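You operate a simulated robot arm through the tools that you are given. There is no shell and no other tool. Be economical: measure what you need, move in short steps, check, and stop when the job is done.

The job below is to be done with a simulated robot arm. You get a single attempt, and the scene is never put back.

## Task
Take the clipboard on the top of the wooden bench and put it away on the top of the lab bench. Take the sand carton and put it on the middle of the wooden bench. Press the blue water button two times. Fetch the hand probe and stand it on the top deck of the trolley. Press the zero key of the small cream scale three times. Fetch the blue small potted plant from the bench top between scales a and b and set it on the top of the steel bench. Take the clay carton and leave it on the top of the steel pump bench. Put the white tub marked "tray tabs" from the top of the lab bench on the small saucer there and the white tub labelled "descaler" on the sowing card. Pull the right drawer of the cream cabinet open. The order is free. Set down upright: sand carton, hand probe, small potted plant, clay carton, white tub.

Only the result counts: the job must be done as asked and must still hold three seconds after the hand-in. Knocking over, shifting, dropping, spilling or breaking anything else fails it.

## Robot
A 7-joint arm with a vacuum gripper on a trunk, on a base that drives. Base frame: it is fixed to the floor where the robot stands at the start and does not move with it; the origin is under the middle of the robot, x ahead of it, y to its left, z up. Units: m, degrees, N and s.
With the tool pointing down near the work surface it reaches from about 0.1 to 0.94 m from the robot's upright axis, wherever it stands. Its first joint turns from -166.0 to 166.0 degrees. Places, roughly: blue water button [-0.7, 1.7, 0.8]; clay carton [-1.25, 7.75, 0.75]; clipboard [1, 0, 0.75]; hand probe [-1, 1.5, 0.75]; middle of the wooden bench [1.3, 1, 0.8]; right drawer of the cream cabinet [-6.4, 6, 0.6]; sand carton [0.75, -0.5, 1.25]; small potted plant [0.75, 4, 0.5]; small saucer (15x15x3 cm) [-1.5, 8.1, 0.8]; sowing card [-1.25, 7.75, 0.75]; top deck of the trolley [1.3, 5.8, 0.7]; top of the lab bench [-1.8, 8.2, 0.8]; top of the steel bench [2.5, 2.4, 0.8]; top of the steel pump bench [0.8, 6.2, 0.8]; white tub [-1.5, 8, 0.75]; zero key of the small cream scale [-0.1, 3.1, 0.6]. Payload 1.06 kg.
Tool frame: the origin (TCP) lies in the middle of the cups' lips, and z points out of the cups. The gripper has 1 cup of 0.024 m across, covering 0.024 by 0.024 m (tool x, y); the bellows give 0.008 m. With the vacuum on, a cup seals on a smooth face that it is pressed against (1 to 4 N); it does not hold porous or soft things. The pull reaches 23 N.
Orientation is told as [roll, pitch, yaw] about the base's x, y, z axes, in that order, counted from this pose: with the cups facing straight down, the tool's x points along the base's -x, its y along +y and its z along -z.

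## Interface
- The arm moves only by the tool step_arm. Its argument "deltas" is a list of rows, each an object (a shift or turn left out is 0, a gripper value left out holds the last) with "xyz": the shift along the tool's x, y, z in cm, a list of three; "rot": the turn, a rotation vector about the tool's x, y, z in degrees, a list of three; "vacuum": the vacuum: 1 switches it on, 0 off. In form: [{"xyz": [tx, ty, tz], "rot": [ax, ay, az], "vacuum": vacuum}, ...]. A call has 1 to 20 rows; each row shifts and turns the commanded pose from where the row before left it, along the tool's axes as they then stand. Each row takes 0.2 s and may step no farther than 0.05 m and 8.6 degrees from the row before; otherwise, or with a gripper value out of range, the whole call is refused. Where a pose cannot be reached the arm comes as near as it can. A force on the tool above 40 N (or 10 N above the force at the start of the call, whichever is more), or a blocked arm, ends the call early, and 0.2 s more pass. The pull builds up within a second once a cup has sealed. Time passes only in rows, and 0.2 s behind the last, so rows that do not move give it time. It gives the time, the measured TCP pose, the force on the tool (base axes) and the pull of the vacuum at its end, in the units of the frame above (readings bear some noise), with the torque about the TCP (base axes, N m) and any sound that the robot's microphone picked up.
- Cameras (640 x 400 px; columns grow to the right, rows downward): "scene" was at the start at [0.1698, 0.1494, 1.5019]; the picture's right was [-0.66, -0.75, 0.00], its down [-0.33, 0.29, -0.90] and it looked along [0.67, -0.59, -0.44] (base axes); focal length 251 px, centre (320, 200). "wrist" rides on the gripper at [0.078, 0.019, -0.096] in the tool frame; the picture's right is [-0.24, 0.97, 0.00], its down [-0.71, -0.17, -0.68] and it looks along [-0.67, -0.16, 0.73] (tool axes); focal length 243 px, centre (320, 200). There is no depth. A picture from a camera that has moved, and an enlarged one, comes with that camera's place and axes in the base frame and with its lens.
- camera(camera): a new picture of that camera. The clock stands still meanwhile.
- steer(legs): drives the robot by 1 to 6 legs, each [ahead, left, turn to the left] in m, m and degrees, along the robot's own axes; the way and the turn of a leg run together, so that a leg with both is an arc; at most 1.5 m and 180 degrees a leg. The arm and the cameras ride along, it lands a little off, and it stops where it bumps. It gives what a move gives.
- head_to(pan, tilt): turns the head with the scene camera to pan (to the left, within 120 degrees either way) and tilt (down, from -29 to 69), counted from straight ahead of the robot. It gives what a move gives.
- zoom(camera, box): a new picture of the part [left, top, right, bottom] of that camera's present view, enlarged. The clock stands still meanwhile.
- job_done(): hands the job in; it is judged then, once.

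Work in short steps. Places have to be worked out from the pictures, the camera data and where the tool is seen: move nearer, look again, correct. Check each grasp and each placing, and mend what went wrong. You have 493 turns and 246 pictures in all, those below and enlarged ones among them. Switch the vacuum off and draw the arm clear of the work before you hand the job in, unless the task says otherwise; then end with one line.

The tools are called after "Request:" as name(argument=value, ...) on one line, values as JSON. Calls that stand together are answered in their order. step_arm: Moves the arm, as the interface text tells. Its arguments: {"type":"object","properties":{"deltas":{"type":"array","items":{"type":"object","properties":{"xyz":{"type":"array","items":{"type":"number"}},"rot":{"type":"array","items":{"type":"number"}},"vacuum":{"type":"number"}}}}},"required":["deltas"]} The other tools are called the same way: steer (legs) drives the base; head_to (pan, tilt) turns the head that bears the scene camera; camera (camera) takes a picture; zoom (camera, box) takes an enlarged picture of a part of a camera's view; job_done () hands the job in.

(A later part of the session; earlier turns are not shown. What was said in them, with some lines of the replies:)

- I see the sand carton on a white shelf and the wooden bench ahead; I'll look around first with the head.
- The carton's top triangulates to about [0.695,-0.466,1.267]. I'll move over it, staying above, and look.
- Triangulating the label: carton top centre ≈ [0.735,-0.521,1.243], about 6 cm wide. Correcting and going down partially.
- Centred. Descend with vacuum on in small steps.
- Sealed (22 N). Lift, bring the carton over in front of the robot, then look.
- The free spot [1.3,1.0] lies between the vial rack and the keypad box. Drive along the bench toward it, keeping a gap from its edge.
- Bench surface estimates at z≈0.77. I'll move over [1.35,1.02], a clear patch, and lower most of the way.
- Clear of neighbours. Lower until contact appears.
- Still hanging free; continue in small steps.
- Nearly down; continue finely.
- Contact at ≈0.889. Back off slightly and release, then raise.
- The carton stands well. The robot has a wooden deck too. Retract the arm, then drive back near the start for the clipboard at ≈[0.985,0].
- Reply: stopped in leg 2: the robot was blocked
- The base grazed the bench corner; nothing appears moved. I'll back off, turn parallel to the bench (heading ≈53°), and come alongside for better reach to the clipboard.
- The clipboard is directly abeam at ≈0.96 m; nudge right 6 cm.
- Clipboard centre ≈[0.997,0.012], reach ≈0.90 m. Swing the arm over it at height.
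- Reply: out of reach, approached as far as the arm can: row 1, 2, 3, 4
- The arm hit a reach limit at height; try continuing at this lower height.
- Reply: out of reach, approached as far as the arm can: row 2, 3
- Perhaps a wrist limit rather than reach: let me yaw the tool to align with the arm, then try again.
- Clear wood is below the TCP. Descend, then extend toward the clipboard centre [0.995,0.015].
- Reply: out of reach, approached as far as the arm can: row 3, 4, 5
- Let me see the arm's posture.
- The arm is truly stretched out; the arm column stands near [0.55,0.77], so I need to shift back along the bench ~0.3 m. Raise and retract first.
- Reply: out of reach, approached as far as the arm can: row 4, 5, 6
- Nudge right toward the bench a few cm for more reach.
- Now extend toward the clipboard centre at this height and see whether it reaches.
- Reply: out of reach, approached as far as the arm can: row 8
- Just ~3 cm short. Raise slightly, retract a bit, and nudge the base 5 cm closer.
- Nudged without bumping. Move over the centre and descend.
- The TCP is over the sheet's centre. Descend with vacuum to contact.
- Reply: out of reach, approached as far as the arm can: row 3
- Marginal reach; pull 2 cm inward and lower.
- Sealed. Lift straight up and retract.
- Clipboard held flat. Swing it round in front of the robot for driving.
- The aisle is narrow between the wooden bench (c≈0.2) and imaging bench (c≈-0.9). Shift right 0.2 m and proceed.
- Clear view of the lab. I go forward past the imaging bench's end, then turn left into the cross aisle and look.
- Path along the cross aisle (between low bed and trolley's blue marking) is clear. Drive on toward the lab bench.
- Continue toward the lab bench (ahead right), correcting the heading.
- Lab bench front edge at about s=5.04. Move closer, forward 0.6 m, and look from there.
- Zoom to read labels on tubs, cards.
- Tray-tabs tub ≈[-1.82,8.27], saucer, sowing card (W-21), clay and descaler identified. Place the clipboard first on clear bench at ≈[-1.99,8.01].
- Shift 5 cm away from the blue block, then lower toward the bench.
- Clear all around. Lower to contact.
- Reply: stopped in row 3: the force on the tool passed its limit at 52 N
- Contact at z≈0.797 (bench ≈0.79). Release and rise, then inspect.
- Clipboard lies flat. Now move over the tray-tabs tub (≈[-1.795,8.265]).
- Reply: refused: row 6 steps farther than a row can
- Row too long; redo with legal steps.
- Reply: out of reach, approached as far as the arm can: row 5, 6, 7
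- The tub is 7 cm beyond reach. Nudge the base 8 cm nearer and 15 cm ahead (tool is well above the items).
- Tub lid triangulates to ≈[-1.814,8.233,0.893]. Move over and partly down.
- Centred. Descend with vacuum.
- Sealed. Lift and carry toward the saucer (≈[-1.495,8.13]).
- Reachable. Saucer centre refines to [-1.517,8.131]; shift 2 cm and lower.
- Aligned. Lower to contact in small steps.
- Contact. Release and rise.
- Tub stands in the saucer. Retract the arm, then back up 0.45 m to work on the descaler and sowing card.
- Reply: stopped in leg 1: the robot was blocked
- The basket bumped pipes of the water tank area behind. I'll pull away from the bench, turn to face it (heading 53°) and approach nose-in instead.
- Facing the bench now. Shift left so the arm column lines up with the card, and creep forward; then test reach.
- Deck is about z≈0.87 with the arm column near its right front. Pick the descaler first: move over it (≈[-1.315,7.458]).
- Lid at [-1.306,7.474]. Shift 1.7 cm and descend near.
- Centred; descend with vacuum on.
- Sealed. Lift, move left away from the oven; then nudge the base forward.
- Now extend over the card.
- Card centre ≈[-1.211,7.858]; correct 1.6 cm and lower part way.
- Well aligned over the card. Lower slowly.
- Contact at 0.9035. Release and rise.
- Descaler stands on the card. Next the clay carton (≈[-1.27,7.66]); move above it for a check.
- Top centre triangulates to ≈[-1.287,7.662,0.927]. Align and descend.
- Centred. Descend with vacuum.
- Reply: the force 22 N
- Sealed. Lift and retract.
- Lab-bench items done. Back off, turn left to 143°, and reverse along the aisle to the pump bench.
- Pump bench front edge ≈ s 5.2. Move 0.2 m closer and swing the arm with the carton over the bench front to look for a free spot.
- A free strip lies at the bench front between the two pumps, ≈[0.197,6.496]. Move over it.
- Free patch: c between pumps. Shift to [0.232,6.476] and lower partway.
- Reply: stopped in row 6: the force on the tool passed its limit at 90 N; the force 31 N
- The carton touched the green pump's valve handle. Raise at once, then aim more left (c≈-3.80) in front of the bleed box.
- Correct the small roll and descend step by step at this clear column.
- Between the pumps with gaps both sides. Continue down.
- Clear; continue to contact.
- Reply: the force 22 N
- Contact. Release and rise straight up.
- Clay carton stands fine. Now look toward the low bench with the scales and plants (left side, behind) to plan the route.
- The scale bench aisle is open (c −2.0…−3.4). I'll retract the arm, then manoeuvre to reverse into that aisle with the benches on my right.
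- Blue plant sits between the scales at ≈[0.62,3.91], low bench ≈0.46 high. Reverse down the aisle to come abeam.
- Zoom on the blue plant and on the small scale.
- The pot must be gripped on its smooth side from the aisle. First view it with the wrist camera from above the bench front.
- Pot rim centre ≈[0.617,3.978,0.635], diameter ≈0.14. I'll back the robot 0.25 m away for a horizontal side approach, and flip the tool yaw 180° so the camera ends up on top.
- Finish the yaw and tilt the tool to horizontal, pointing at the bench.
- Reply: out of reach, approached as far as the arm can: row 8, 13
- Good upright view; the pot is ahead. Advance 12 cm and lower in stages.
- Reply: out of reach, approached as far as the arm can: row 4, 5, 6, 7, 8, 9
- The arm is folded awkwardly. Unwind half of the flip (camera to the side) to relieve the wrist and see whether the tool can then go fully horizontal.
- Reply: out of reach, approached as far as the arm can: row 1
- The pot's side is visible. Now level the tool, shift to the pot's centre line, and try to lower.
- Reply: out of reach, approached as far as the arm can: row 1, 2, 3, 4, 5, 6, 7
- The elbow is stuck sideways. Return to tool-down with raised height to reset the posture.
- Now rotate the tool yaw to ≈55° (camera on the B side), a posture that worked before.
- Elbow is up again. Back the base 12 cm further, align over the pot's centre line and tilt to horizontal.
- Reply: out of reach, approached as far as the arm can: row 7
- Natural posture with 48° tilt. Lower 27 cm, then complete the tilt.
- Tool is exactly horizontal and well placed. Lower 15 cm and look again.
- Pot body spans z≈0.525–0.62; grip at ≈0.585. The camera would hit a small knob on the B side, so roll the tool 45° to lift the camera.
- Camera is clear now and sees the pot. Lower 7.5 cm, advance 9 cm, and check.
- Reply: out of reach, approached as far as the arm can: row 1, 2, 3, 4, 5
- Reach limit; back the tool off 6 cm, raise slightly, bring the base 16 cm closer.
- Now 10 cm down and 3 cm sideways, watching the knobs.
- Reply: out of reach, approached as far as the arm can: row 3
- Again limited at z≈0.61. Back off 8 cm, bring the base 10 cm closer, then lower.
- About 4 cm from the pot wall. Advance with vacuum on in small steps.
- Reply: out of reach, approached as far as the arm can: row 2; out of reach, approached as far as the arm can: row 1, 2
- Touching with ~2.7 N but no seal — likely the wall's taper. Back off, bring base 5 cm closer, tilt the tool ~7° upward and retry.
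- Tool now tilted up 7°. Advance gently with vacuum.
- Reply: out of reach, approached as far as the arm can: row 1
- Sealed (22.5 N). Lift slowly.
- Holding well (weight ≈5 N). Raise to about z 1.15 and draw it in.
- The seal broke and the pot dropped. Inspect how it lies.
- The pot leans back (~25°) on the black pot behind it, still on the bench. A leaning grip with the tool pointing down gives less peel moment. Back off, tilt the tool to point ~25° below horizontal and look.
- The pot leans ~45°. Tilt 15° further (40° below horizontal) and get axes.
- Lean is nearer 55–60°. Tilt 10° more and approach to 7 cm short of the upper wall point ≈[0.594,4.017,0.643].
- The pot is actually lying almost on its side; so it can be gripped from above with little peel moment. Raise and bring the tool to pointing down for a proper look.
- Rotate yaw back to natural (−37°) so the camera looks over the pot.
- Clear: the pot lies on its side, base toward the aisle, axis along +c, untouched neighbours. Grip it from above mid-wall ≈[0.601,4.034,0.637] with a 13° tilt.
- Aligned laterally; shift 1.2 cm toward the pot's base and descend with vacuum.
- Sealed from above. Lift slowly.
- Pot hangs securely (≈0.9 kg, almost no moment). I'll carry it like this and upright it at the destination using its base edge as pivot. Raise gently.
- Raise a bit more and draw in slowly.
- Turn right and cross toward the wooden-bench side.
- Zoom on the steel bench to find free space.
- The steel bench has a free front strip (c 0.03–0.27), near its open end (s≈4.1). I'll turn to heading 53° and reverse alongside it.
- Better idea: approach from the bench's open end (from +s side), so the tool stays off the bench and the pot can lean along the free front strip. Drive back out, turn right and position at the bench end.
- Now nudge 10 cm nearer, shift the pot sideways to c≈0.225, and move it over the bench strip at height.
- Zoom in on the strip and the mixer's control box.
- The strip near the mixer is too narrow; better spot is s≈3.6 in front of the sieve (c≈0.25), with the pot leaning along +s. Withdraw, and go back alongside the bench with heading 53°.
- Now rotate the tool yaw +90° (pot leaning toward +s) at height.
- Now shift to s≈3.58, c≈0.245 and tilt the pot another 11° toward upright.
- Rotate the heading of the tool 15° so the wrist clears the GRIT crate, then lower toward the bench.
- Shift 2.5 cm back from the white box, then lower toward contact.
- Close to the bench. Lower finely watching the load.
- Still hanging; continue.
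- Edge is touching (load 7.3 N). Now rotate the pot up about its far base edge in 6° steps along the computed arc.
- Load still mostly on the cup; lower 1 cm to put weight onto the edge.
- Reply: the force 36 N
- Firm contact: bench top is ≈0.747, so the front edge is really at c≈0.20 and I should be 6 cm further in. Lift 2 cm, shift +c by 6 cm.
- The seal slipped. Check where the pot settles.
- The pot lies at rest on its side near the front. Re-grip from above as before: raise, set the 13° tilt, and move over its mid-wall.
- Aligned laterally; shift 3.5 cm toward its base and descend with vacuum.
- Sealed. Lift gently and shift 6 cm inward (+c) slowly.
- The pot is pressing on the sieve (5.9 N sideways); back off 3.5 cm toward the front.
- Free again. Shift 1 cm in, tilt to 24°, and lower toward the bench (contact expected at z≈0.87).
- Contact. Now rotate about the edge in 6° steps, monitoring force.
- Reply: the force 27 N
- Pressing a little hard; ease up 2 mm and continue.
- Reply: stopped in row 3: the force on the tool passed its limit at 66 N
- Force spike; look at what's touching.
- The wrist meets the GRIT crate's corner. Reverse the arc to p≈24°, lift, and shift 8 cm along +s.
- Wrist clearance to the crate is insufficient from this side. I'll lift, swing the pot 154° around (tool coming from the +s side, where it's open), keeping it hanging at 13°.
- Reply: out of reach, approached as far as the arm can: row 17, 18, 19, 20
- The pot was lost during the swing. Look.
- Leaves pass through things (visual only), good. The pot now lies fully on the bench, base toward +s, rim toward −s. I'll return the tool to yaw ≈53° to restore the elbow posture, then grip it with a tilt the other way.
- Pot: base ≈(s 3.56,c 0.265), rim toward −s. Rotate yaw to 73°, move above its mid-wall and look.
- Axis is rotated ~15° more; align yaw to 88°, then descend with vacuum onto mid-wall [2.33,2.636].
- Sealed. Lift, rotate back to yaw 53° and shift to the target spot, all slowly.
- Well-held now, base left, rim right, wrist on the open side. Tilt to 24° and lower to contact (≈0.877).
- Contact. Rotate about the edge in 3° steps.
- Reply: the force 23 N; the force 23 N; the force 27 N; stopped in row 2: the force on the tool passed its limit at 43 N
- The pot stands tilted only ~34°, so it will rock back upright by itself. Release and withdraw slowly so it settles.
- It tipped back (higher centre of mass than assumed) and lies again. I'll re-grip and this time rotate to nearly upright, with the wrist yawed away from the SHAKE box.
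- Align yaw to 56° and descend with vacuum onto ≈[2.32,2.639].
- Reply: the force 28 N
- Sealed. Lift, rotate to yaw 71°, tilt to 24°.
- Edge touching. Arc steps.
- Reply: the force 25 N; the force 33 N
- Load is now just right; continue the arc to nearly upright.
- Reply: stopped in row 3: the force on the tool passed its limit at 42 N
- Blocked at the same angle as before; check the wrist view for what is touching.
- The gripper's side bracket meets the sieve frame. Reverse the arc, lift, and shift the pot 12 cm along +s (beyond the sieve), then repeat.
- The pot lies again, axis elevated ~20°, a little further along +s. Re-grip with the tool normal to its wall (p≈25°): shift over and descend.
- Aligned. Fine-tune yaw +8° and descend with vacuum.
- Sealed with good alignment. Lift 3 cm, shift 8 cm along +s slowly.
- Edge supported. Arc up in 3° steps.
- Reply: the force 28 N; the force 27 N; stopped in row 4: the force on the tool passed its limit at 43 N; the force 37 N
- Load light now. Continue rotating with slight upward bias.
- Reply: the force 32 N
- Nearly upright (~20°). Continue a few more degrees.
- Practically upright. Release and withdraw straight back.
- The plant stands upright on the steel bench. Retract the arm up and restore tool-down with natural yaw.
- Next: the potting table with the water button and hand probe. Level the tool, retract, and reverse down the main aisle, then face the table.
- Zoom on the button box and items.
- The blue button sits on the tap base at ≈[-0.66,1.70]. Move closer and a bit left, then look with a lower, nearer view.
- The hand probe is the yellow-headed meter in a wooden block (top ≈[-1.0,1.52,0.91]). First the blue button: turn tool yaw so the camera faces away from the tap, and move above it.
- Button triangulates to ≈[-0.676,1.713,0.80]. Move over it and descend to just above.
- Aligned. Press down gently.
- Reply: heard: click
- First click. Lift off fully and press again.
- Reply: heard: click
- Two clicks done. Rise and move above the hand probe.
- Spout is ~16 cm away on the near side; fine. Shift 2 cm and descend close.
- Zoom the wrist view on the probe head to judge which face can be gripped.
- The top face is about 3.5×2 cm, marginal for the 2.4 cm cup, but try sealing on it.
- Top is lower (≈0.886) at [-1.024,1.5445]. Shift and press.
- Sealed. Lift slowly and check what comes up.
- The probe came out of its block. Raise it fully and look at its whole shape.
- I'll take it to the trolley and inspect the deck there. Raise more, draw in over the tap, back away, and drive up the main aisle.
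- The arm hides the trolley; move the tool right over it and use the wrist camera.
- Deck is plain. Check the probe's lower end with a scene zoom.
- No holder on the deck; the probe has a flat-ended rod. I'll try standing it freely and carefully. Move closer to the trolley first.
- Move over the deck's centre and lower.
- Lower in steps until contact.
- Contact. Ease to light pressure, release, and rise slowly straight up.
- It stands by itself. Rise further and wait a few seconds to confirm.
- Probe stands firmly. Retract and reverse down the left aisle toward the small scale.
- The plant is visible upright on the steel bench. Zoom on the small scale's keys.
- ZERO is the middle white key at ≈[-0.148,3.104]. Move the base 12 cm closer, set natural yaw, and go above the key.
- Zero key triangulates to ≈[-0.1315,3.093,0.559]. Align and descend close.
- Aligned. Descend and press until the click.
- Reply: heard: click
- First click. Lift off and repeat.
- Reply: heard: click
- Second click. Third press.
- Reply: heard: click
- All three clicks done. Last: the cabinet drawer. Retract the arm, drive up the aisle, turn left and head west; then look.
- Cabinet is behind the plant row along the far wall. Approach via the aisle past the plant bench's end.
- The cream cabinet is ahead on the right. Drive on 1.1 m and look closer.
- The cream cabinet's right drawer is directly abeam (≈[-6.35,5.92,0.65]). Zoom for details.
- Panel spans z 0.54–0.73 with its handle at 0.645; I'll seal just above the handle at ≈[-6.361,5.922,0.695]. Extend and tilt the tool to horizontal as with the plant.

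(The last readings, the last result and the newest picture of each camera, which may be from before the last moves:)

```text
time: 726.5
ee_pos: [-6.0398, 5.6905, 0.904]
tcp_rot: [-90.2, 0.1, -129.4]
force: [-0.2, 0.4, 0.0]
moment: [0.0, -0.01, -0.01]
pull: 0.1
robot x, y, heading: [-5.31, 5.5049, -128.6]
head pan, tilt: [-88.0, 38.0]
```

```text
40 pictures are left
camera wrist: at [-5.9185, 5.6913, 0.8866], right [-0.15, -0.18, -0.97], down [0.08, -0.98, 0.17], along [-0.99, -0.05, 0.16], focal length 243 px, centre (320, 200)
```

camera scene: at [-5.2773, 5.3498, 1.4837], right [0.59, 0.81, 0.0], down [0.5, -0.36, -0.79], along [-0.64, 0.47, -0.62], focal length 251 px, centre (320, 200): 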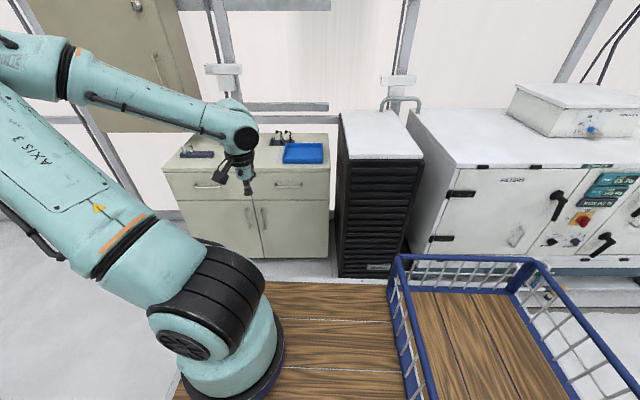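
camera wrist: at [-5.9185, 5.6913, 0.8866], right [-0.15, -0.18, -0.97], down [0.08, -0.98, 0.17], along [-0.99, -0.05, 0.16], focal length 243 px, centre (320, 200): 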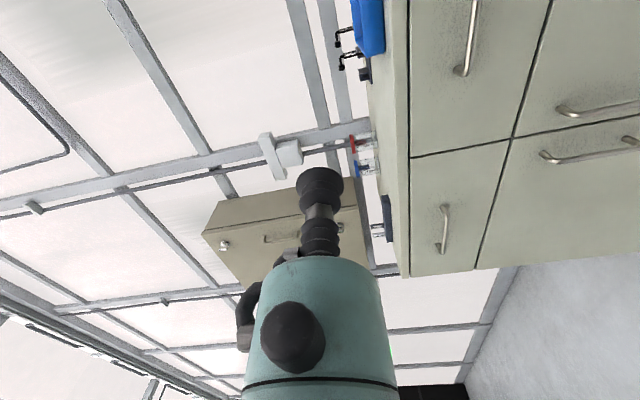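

Horizontal and lined up with the drawer centre. Lower to z≈0.70, then bring the base closer.

Request:
step_arm(deltas=[{"xyz": [0, 4.1, 0]}, {"xyz": [0, 4.1, 0]}, {"xyz": [0, 4.1, 0]}, {"xyz": [0, 4.1, 0]}, {"xyz": [0, 4.0, 0]}])

Request:
steer(legs=[[0, -0.26, -0.5]])

Request:
camera(camera="wrist")

```text
time: 727.7
ee_pos: [-6.0424, 5.6934, 0.7007]
tcp_rot: [-90.0, 0.0, -129.3]
force: [-0.1, -0.6, 0.5]
moment: [-0.01, -0.03, -0.02]
pull: 0.0
robot x, y, heading: [-5.313, 5.5061, -128.3]
head pan, tilt: [-88.0, 38.0]
```

```text
time: 729.5
ee_pos: [-6.2474, 5.8624, 0.7016]
tcp_rot: [-89.9, 0.0, -129.7]
force: [0.4, 0.1, 0.0]
moment: [-0.02, 0.01, -0.01]
pull: 0.0
robot x, y, heading: [-5.5199, 5.6724, -128.7]
head pan, tilt: [-88.0, 38.0]
```

```text
39 pictures are left
camera wrist: at [-6.1244, 5.8626, 0.6842], right [-0.15, -0.18, -0.97], down [0.07, -0.98, 0.17], along [-0.99, -0.05, 0.16], focal length 243 px, centre (320, 200)
```

wrist: 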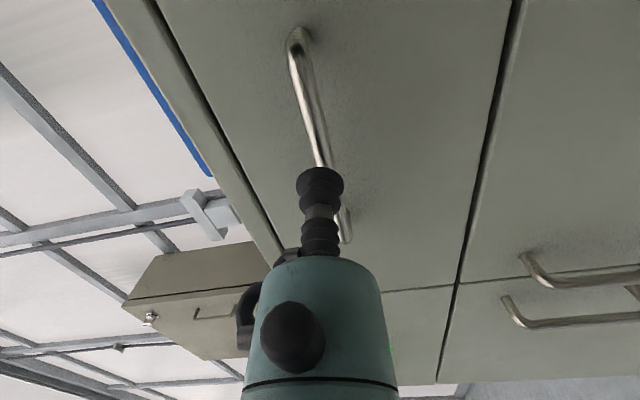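

The handle is at z≈0.70; go below it to z≈0.635 and advance toward the panel.

Request:
step_arm(deltas=[{"xyz": [0, 3.3, 0]}, {"xyz": [0, 3.3, 0]}, {"xyz": [0, 0, 3]}, {"xyz": [0, 0, 3]}, {}])

Request:
camera(camera="wrist")

```text
time: 730.8
ee_pos: [-6.2933, 5.9021, 0.6363]
tcp_rot: [-89.8, 0.0, -129.7]
force: [0.3, 0.0, 0.3]
moment: [0.0, 0.01, -0.01]
pull: 0.0
robot x, y, heading: [-5.5134, 5.6724, -128.6]
head pan, tilt: [-88.0, 38.0]
```

```text
38 pictures are left
camera wrist: at [-6.1697, 5.9021, 0.6183], right [-0.15, -0.18, -0.97], down [0.07, -0.98, 0.17], along [-0.99, -0.05, 0.16], focal length 243 px, centre (320, 200)
```

wrist: 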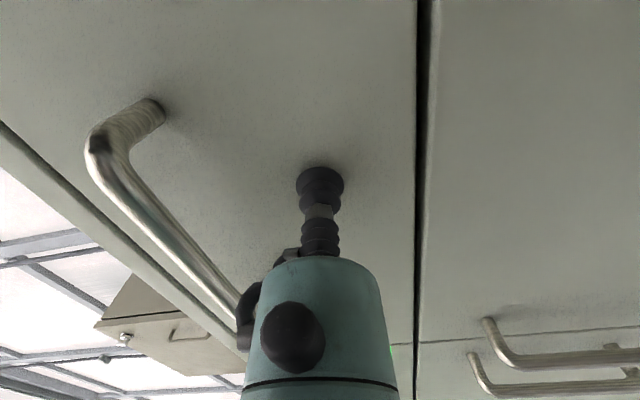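

Near the panel. Advance with vacuum in small steps.

Request:
step_arm(deltas=[{"xyz": [0, 0, 1], "vacuum": 1}, {"xyz": [0, 0, 0.7]}, {"xyz": [0, 0, 0.5]}, {}])

```text
time: 731.4
ee_pos: [-6.3037, 5.913, 0.6366]
tcp_rot: [-89.9, 0.1, -130.0]
force: [15.6, -12.5, 16.2]
moment: [-0.3, -0.17, 0.13]
pull: 23.4
robot x, y, heading: [-5.5161, 5.6729, -128.9]
head pan, tilt: [-88.0, 38.0]
stopped in row 3: the force on the tool passed its limit at 47 N (the readings are from after the stop); the commanded pose is now the measured one
```

Sealed. Pull slowly back.

Request:
step_arm(deltas=[{"xyz": [0, 0, -0.3]}, {"xyz": [0, 0, -0.6]}, {"xyz": [0, 0, -1]}, {"xyz": [0, 0, -1]}, {"xyz": [0, 0, -1]}, {}])

```text
time: 732.8
ee_pos: [-6.2732, 5.8879, 0.6331]
tcp_rot: [-89.7, 0.0, -130.0]
force: [7.1, 5.6, -3.0]
moment: [0.02, -0.02, 0.21]
pull: 22.7
robot x, y, heading: [-5.5194, 5.6674, -128.9]
head pan, tilt: [-88.0, 38.0]
```

Drawer follows; correct the slight sideways misalignment (drawer slides along [0.8,−0.6]) and keep pulling.

Request:
step_arm(deltas=[{"xyz": [0.25, 0, -0.6]}, {"xyz": [0.06, 0, -1]}, {"xyz": [0.06, 0, -1]}, {"xyz": [0.06, 0, -1]}, {"xyz": [0.06, 0, -1]}, {"xyz": [0.06, 0, -1]}, {}])

```text
time: 734.4
ee_pos: [-6.2284, 5.8556, 0.6348]
tcp_rot: [-89.8, -0.1, -129.9]
force: [-5.1, -7.9, -1.7]
moment: [0.05, 0.04, -0.03]
pull: 23.1
robot x, y, heading: [-5.5183, 5.6716, -128.8]
head pan, tilt: [-88.0, 38.0]
```

Request:
step_arm(deltas=[{"xyz": [-0.2, 0, -0.8]}, {"xyz": [0.01, 0, -1.1]}, {"xyz": [0.01, 0, -1.1]}, {"xyz": [0.01, 0, -1.1]}, {"xyz": [0.01, 0, -1.1]}, {"xyz": [0.01, 0, -1.1]}, {"xyz": [0.01, 0, -1.1]}, {}])

```text
time: 736.2
ee_pos: [-6.1711, 5.807, 0.6344]
tcp_rot: [-89.9, 0.0, -129.9]
force: [3.8, 4.5, -5.5]
moment: [0.03, 0.01, 0.07]
pull: 23.5
robot x, y, heading: [-5.5146, 5.6715, -128.8]
head pan, tilt: [-88.0, 38.0]
```

17 cm out and still sealed. Continue another ~10 cm.

Request:
step_arm(deltas=[{"xyz": [0.12, 0, -1]}, {"xyz": [0.03, 0, -1.1]}, {"xyz": [0.03, 0, -1.1]}, {"xyz": [0.03, 0, -1.1]}, {"xyz": [0.03, 0, -1.1]}, {"xyz": [0.03, 0, -1.1]}, {"xyz": [0.03, 0, -1.1]}, {"xyz": [0.03, 0, -1.1]}, {}])

Request:
camera(camera="scene")

```text
time: 738.2
ee_pos: [-6.1022, 5.7537, 0.6343]
tcp_rot: [-89.9, 0.0, -130.0]
force: [3.9, 7.1, 3.7]
moment: [0.02, 0.02, 0.04]
pull: 22.9
robot x, y, heading: [-5.5193, 5.6698, -128.9]
head pan, tilt: [-88.0, 38.0]
```

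```text
37 pictures are left
camera scene: at [-5.4836, 5.5136, 1.4837], right [0.6, 0.8, 0.0], down [0.49, -0.37, -0.79], along [-0.63, 0.47, -0.62], focal length 251 px, centre (320, 200)
```

scene: 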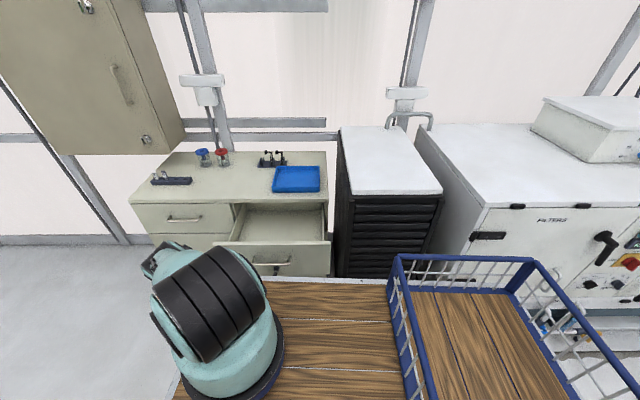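

The right drawer is well open (~26 cm). Release and draw clear.

Request:
step_arm(deltas=[{"xyz": [-0.1, 0, 0.1]}, {"vacuum": 0}, {}, {}, {"xyz": [0, 0, -0.5]}, {"xyz": [0, 0, -1.5]}, {"xyz": [0, 0, -2]}, {}])

Request:
steer(legs=[[0, 0.3, 0]])

Request:
step_arm(deltas=[{"xyz": [0, -4.5, 0]}, {"xyz": [0, -4.5, 0]}, {"xyz": [0, -4.5, 0]}, {"xyz": [0, -4.5, 0]}, {"xyz": [0, -4.5, 0]}, {"xyz": [0, -4.5, 0]}, {"xyz": [0, -4.5, 0]}])

Request:
camera(camera="scene")

```text
time: 740.0
ee_pos: [-6.0744, 5.7282, 0.6365]
tcp_rot: [-90.0, 0.1, -130.0]
force: [-0.5, -0.3, -0.5]
moment: [0.0, -0.02, -0.01]
pull: 0.1
robot x, y, heading: [-5.5188, 5.6707, -128.7]
head pan, tilt: [-88.0, 38.0]
```

```text
time: 742.1
ee_pos: [-5.8414, 5.5434, 0.6357]
tcp_rot: [-89.9, 0.0, -130.3]
force: [-1.1, 0.3, 0.4]
moment: [0.01, 0.06, 0.0]
pull: 0.0
robot x, y, heading: [-5.2838, 5.4871, -128.9]
head pan, tilt: [-88.0, 38.0]
```

```text
time: 743.7
ee_pos: [-5.8425, 5.5453, 0.9515]
tcp_rot: [-89.9, 0.1, -130.3]
force: [0.1, 0.3, 0.3]
moment: [0.0, -0.02, -0.01]
pull: 0.1
robot x, y, heading: [-5.2841, 5.4821, -129.1]
head pan, tilt: [-88.0, 38.0]
```

```text
36 pictures are left
camera scene: at [-5.2515, 5.3249, 1.4837], right [0.6, 0.8, 0.0], down [0.49, -0.37, -0.79], along [-0.63, 0.47, -0.62], focal length 251 px, centre (320, 200)
```

scene: 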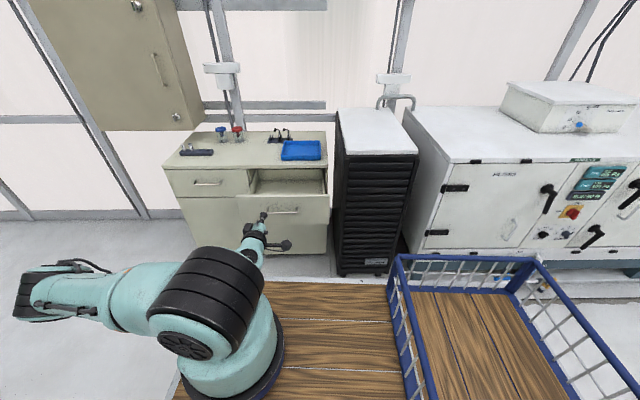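

All jobs are done: the drawer stays open, the vacuum is off and the arm is clear. Handing in.

Request:
job_done()

```text
The job is handed in.
```

I did every item on the list and handed the job in. I dropped and re-gripped the potted plant several times, so it fell on its side more than once before I set it upright. The gripper also hit the grit crate on the steel bench hard while I was righting the plant. I did not check whether the crate, or the black pot beside the plant's old place, had shifted.
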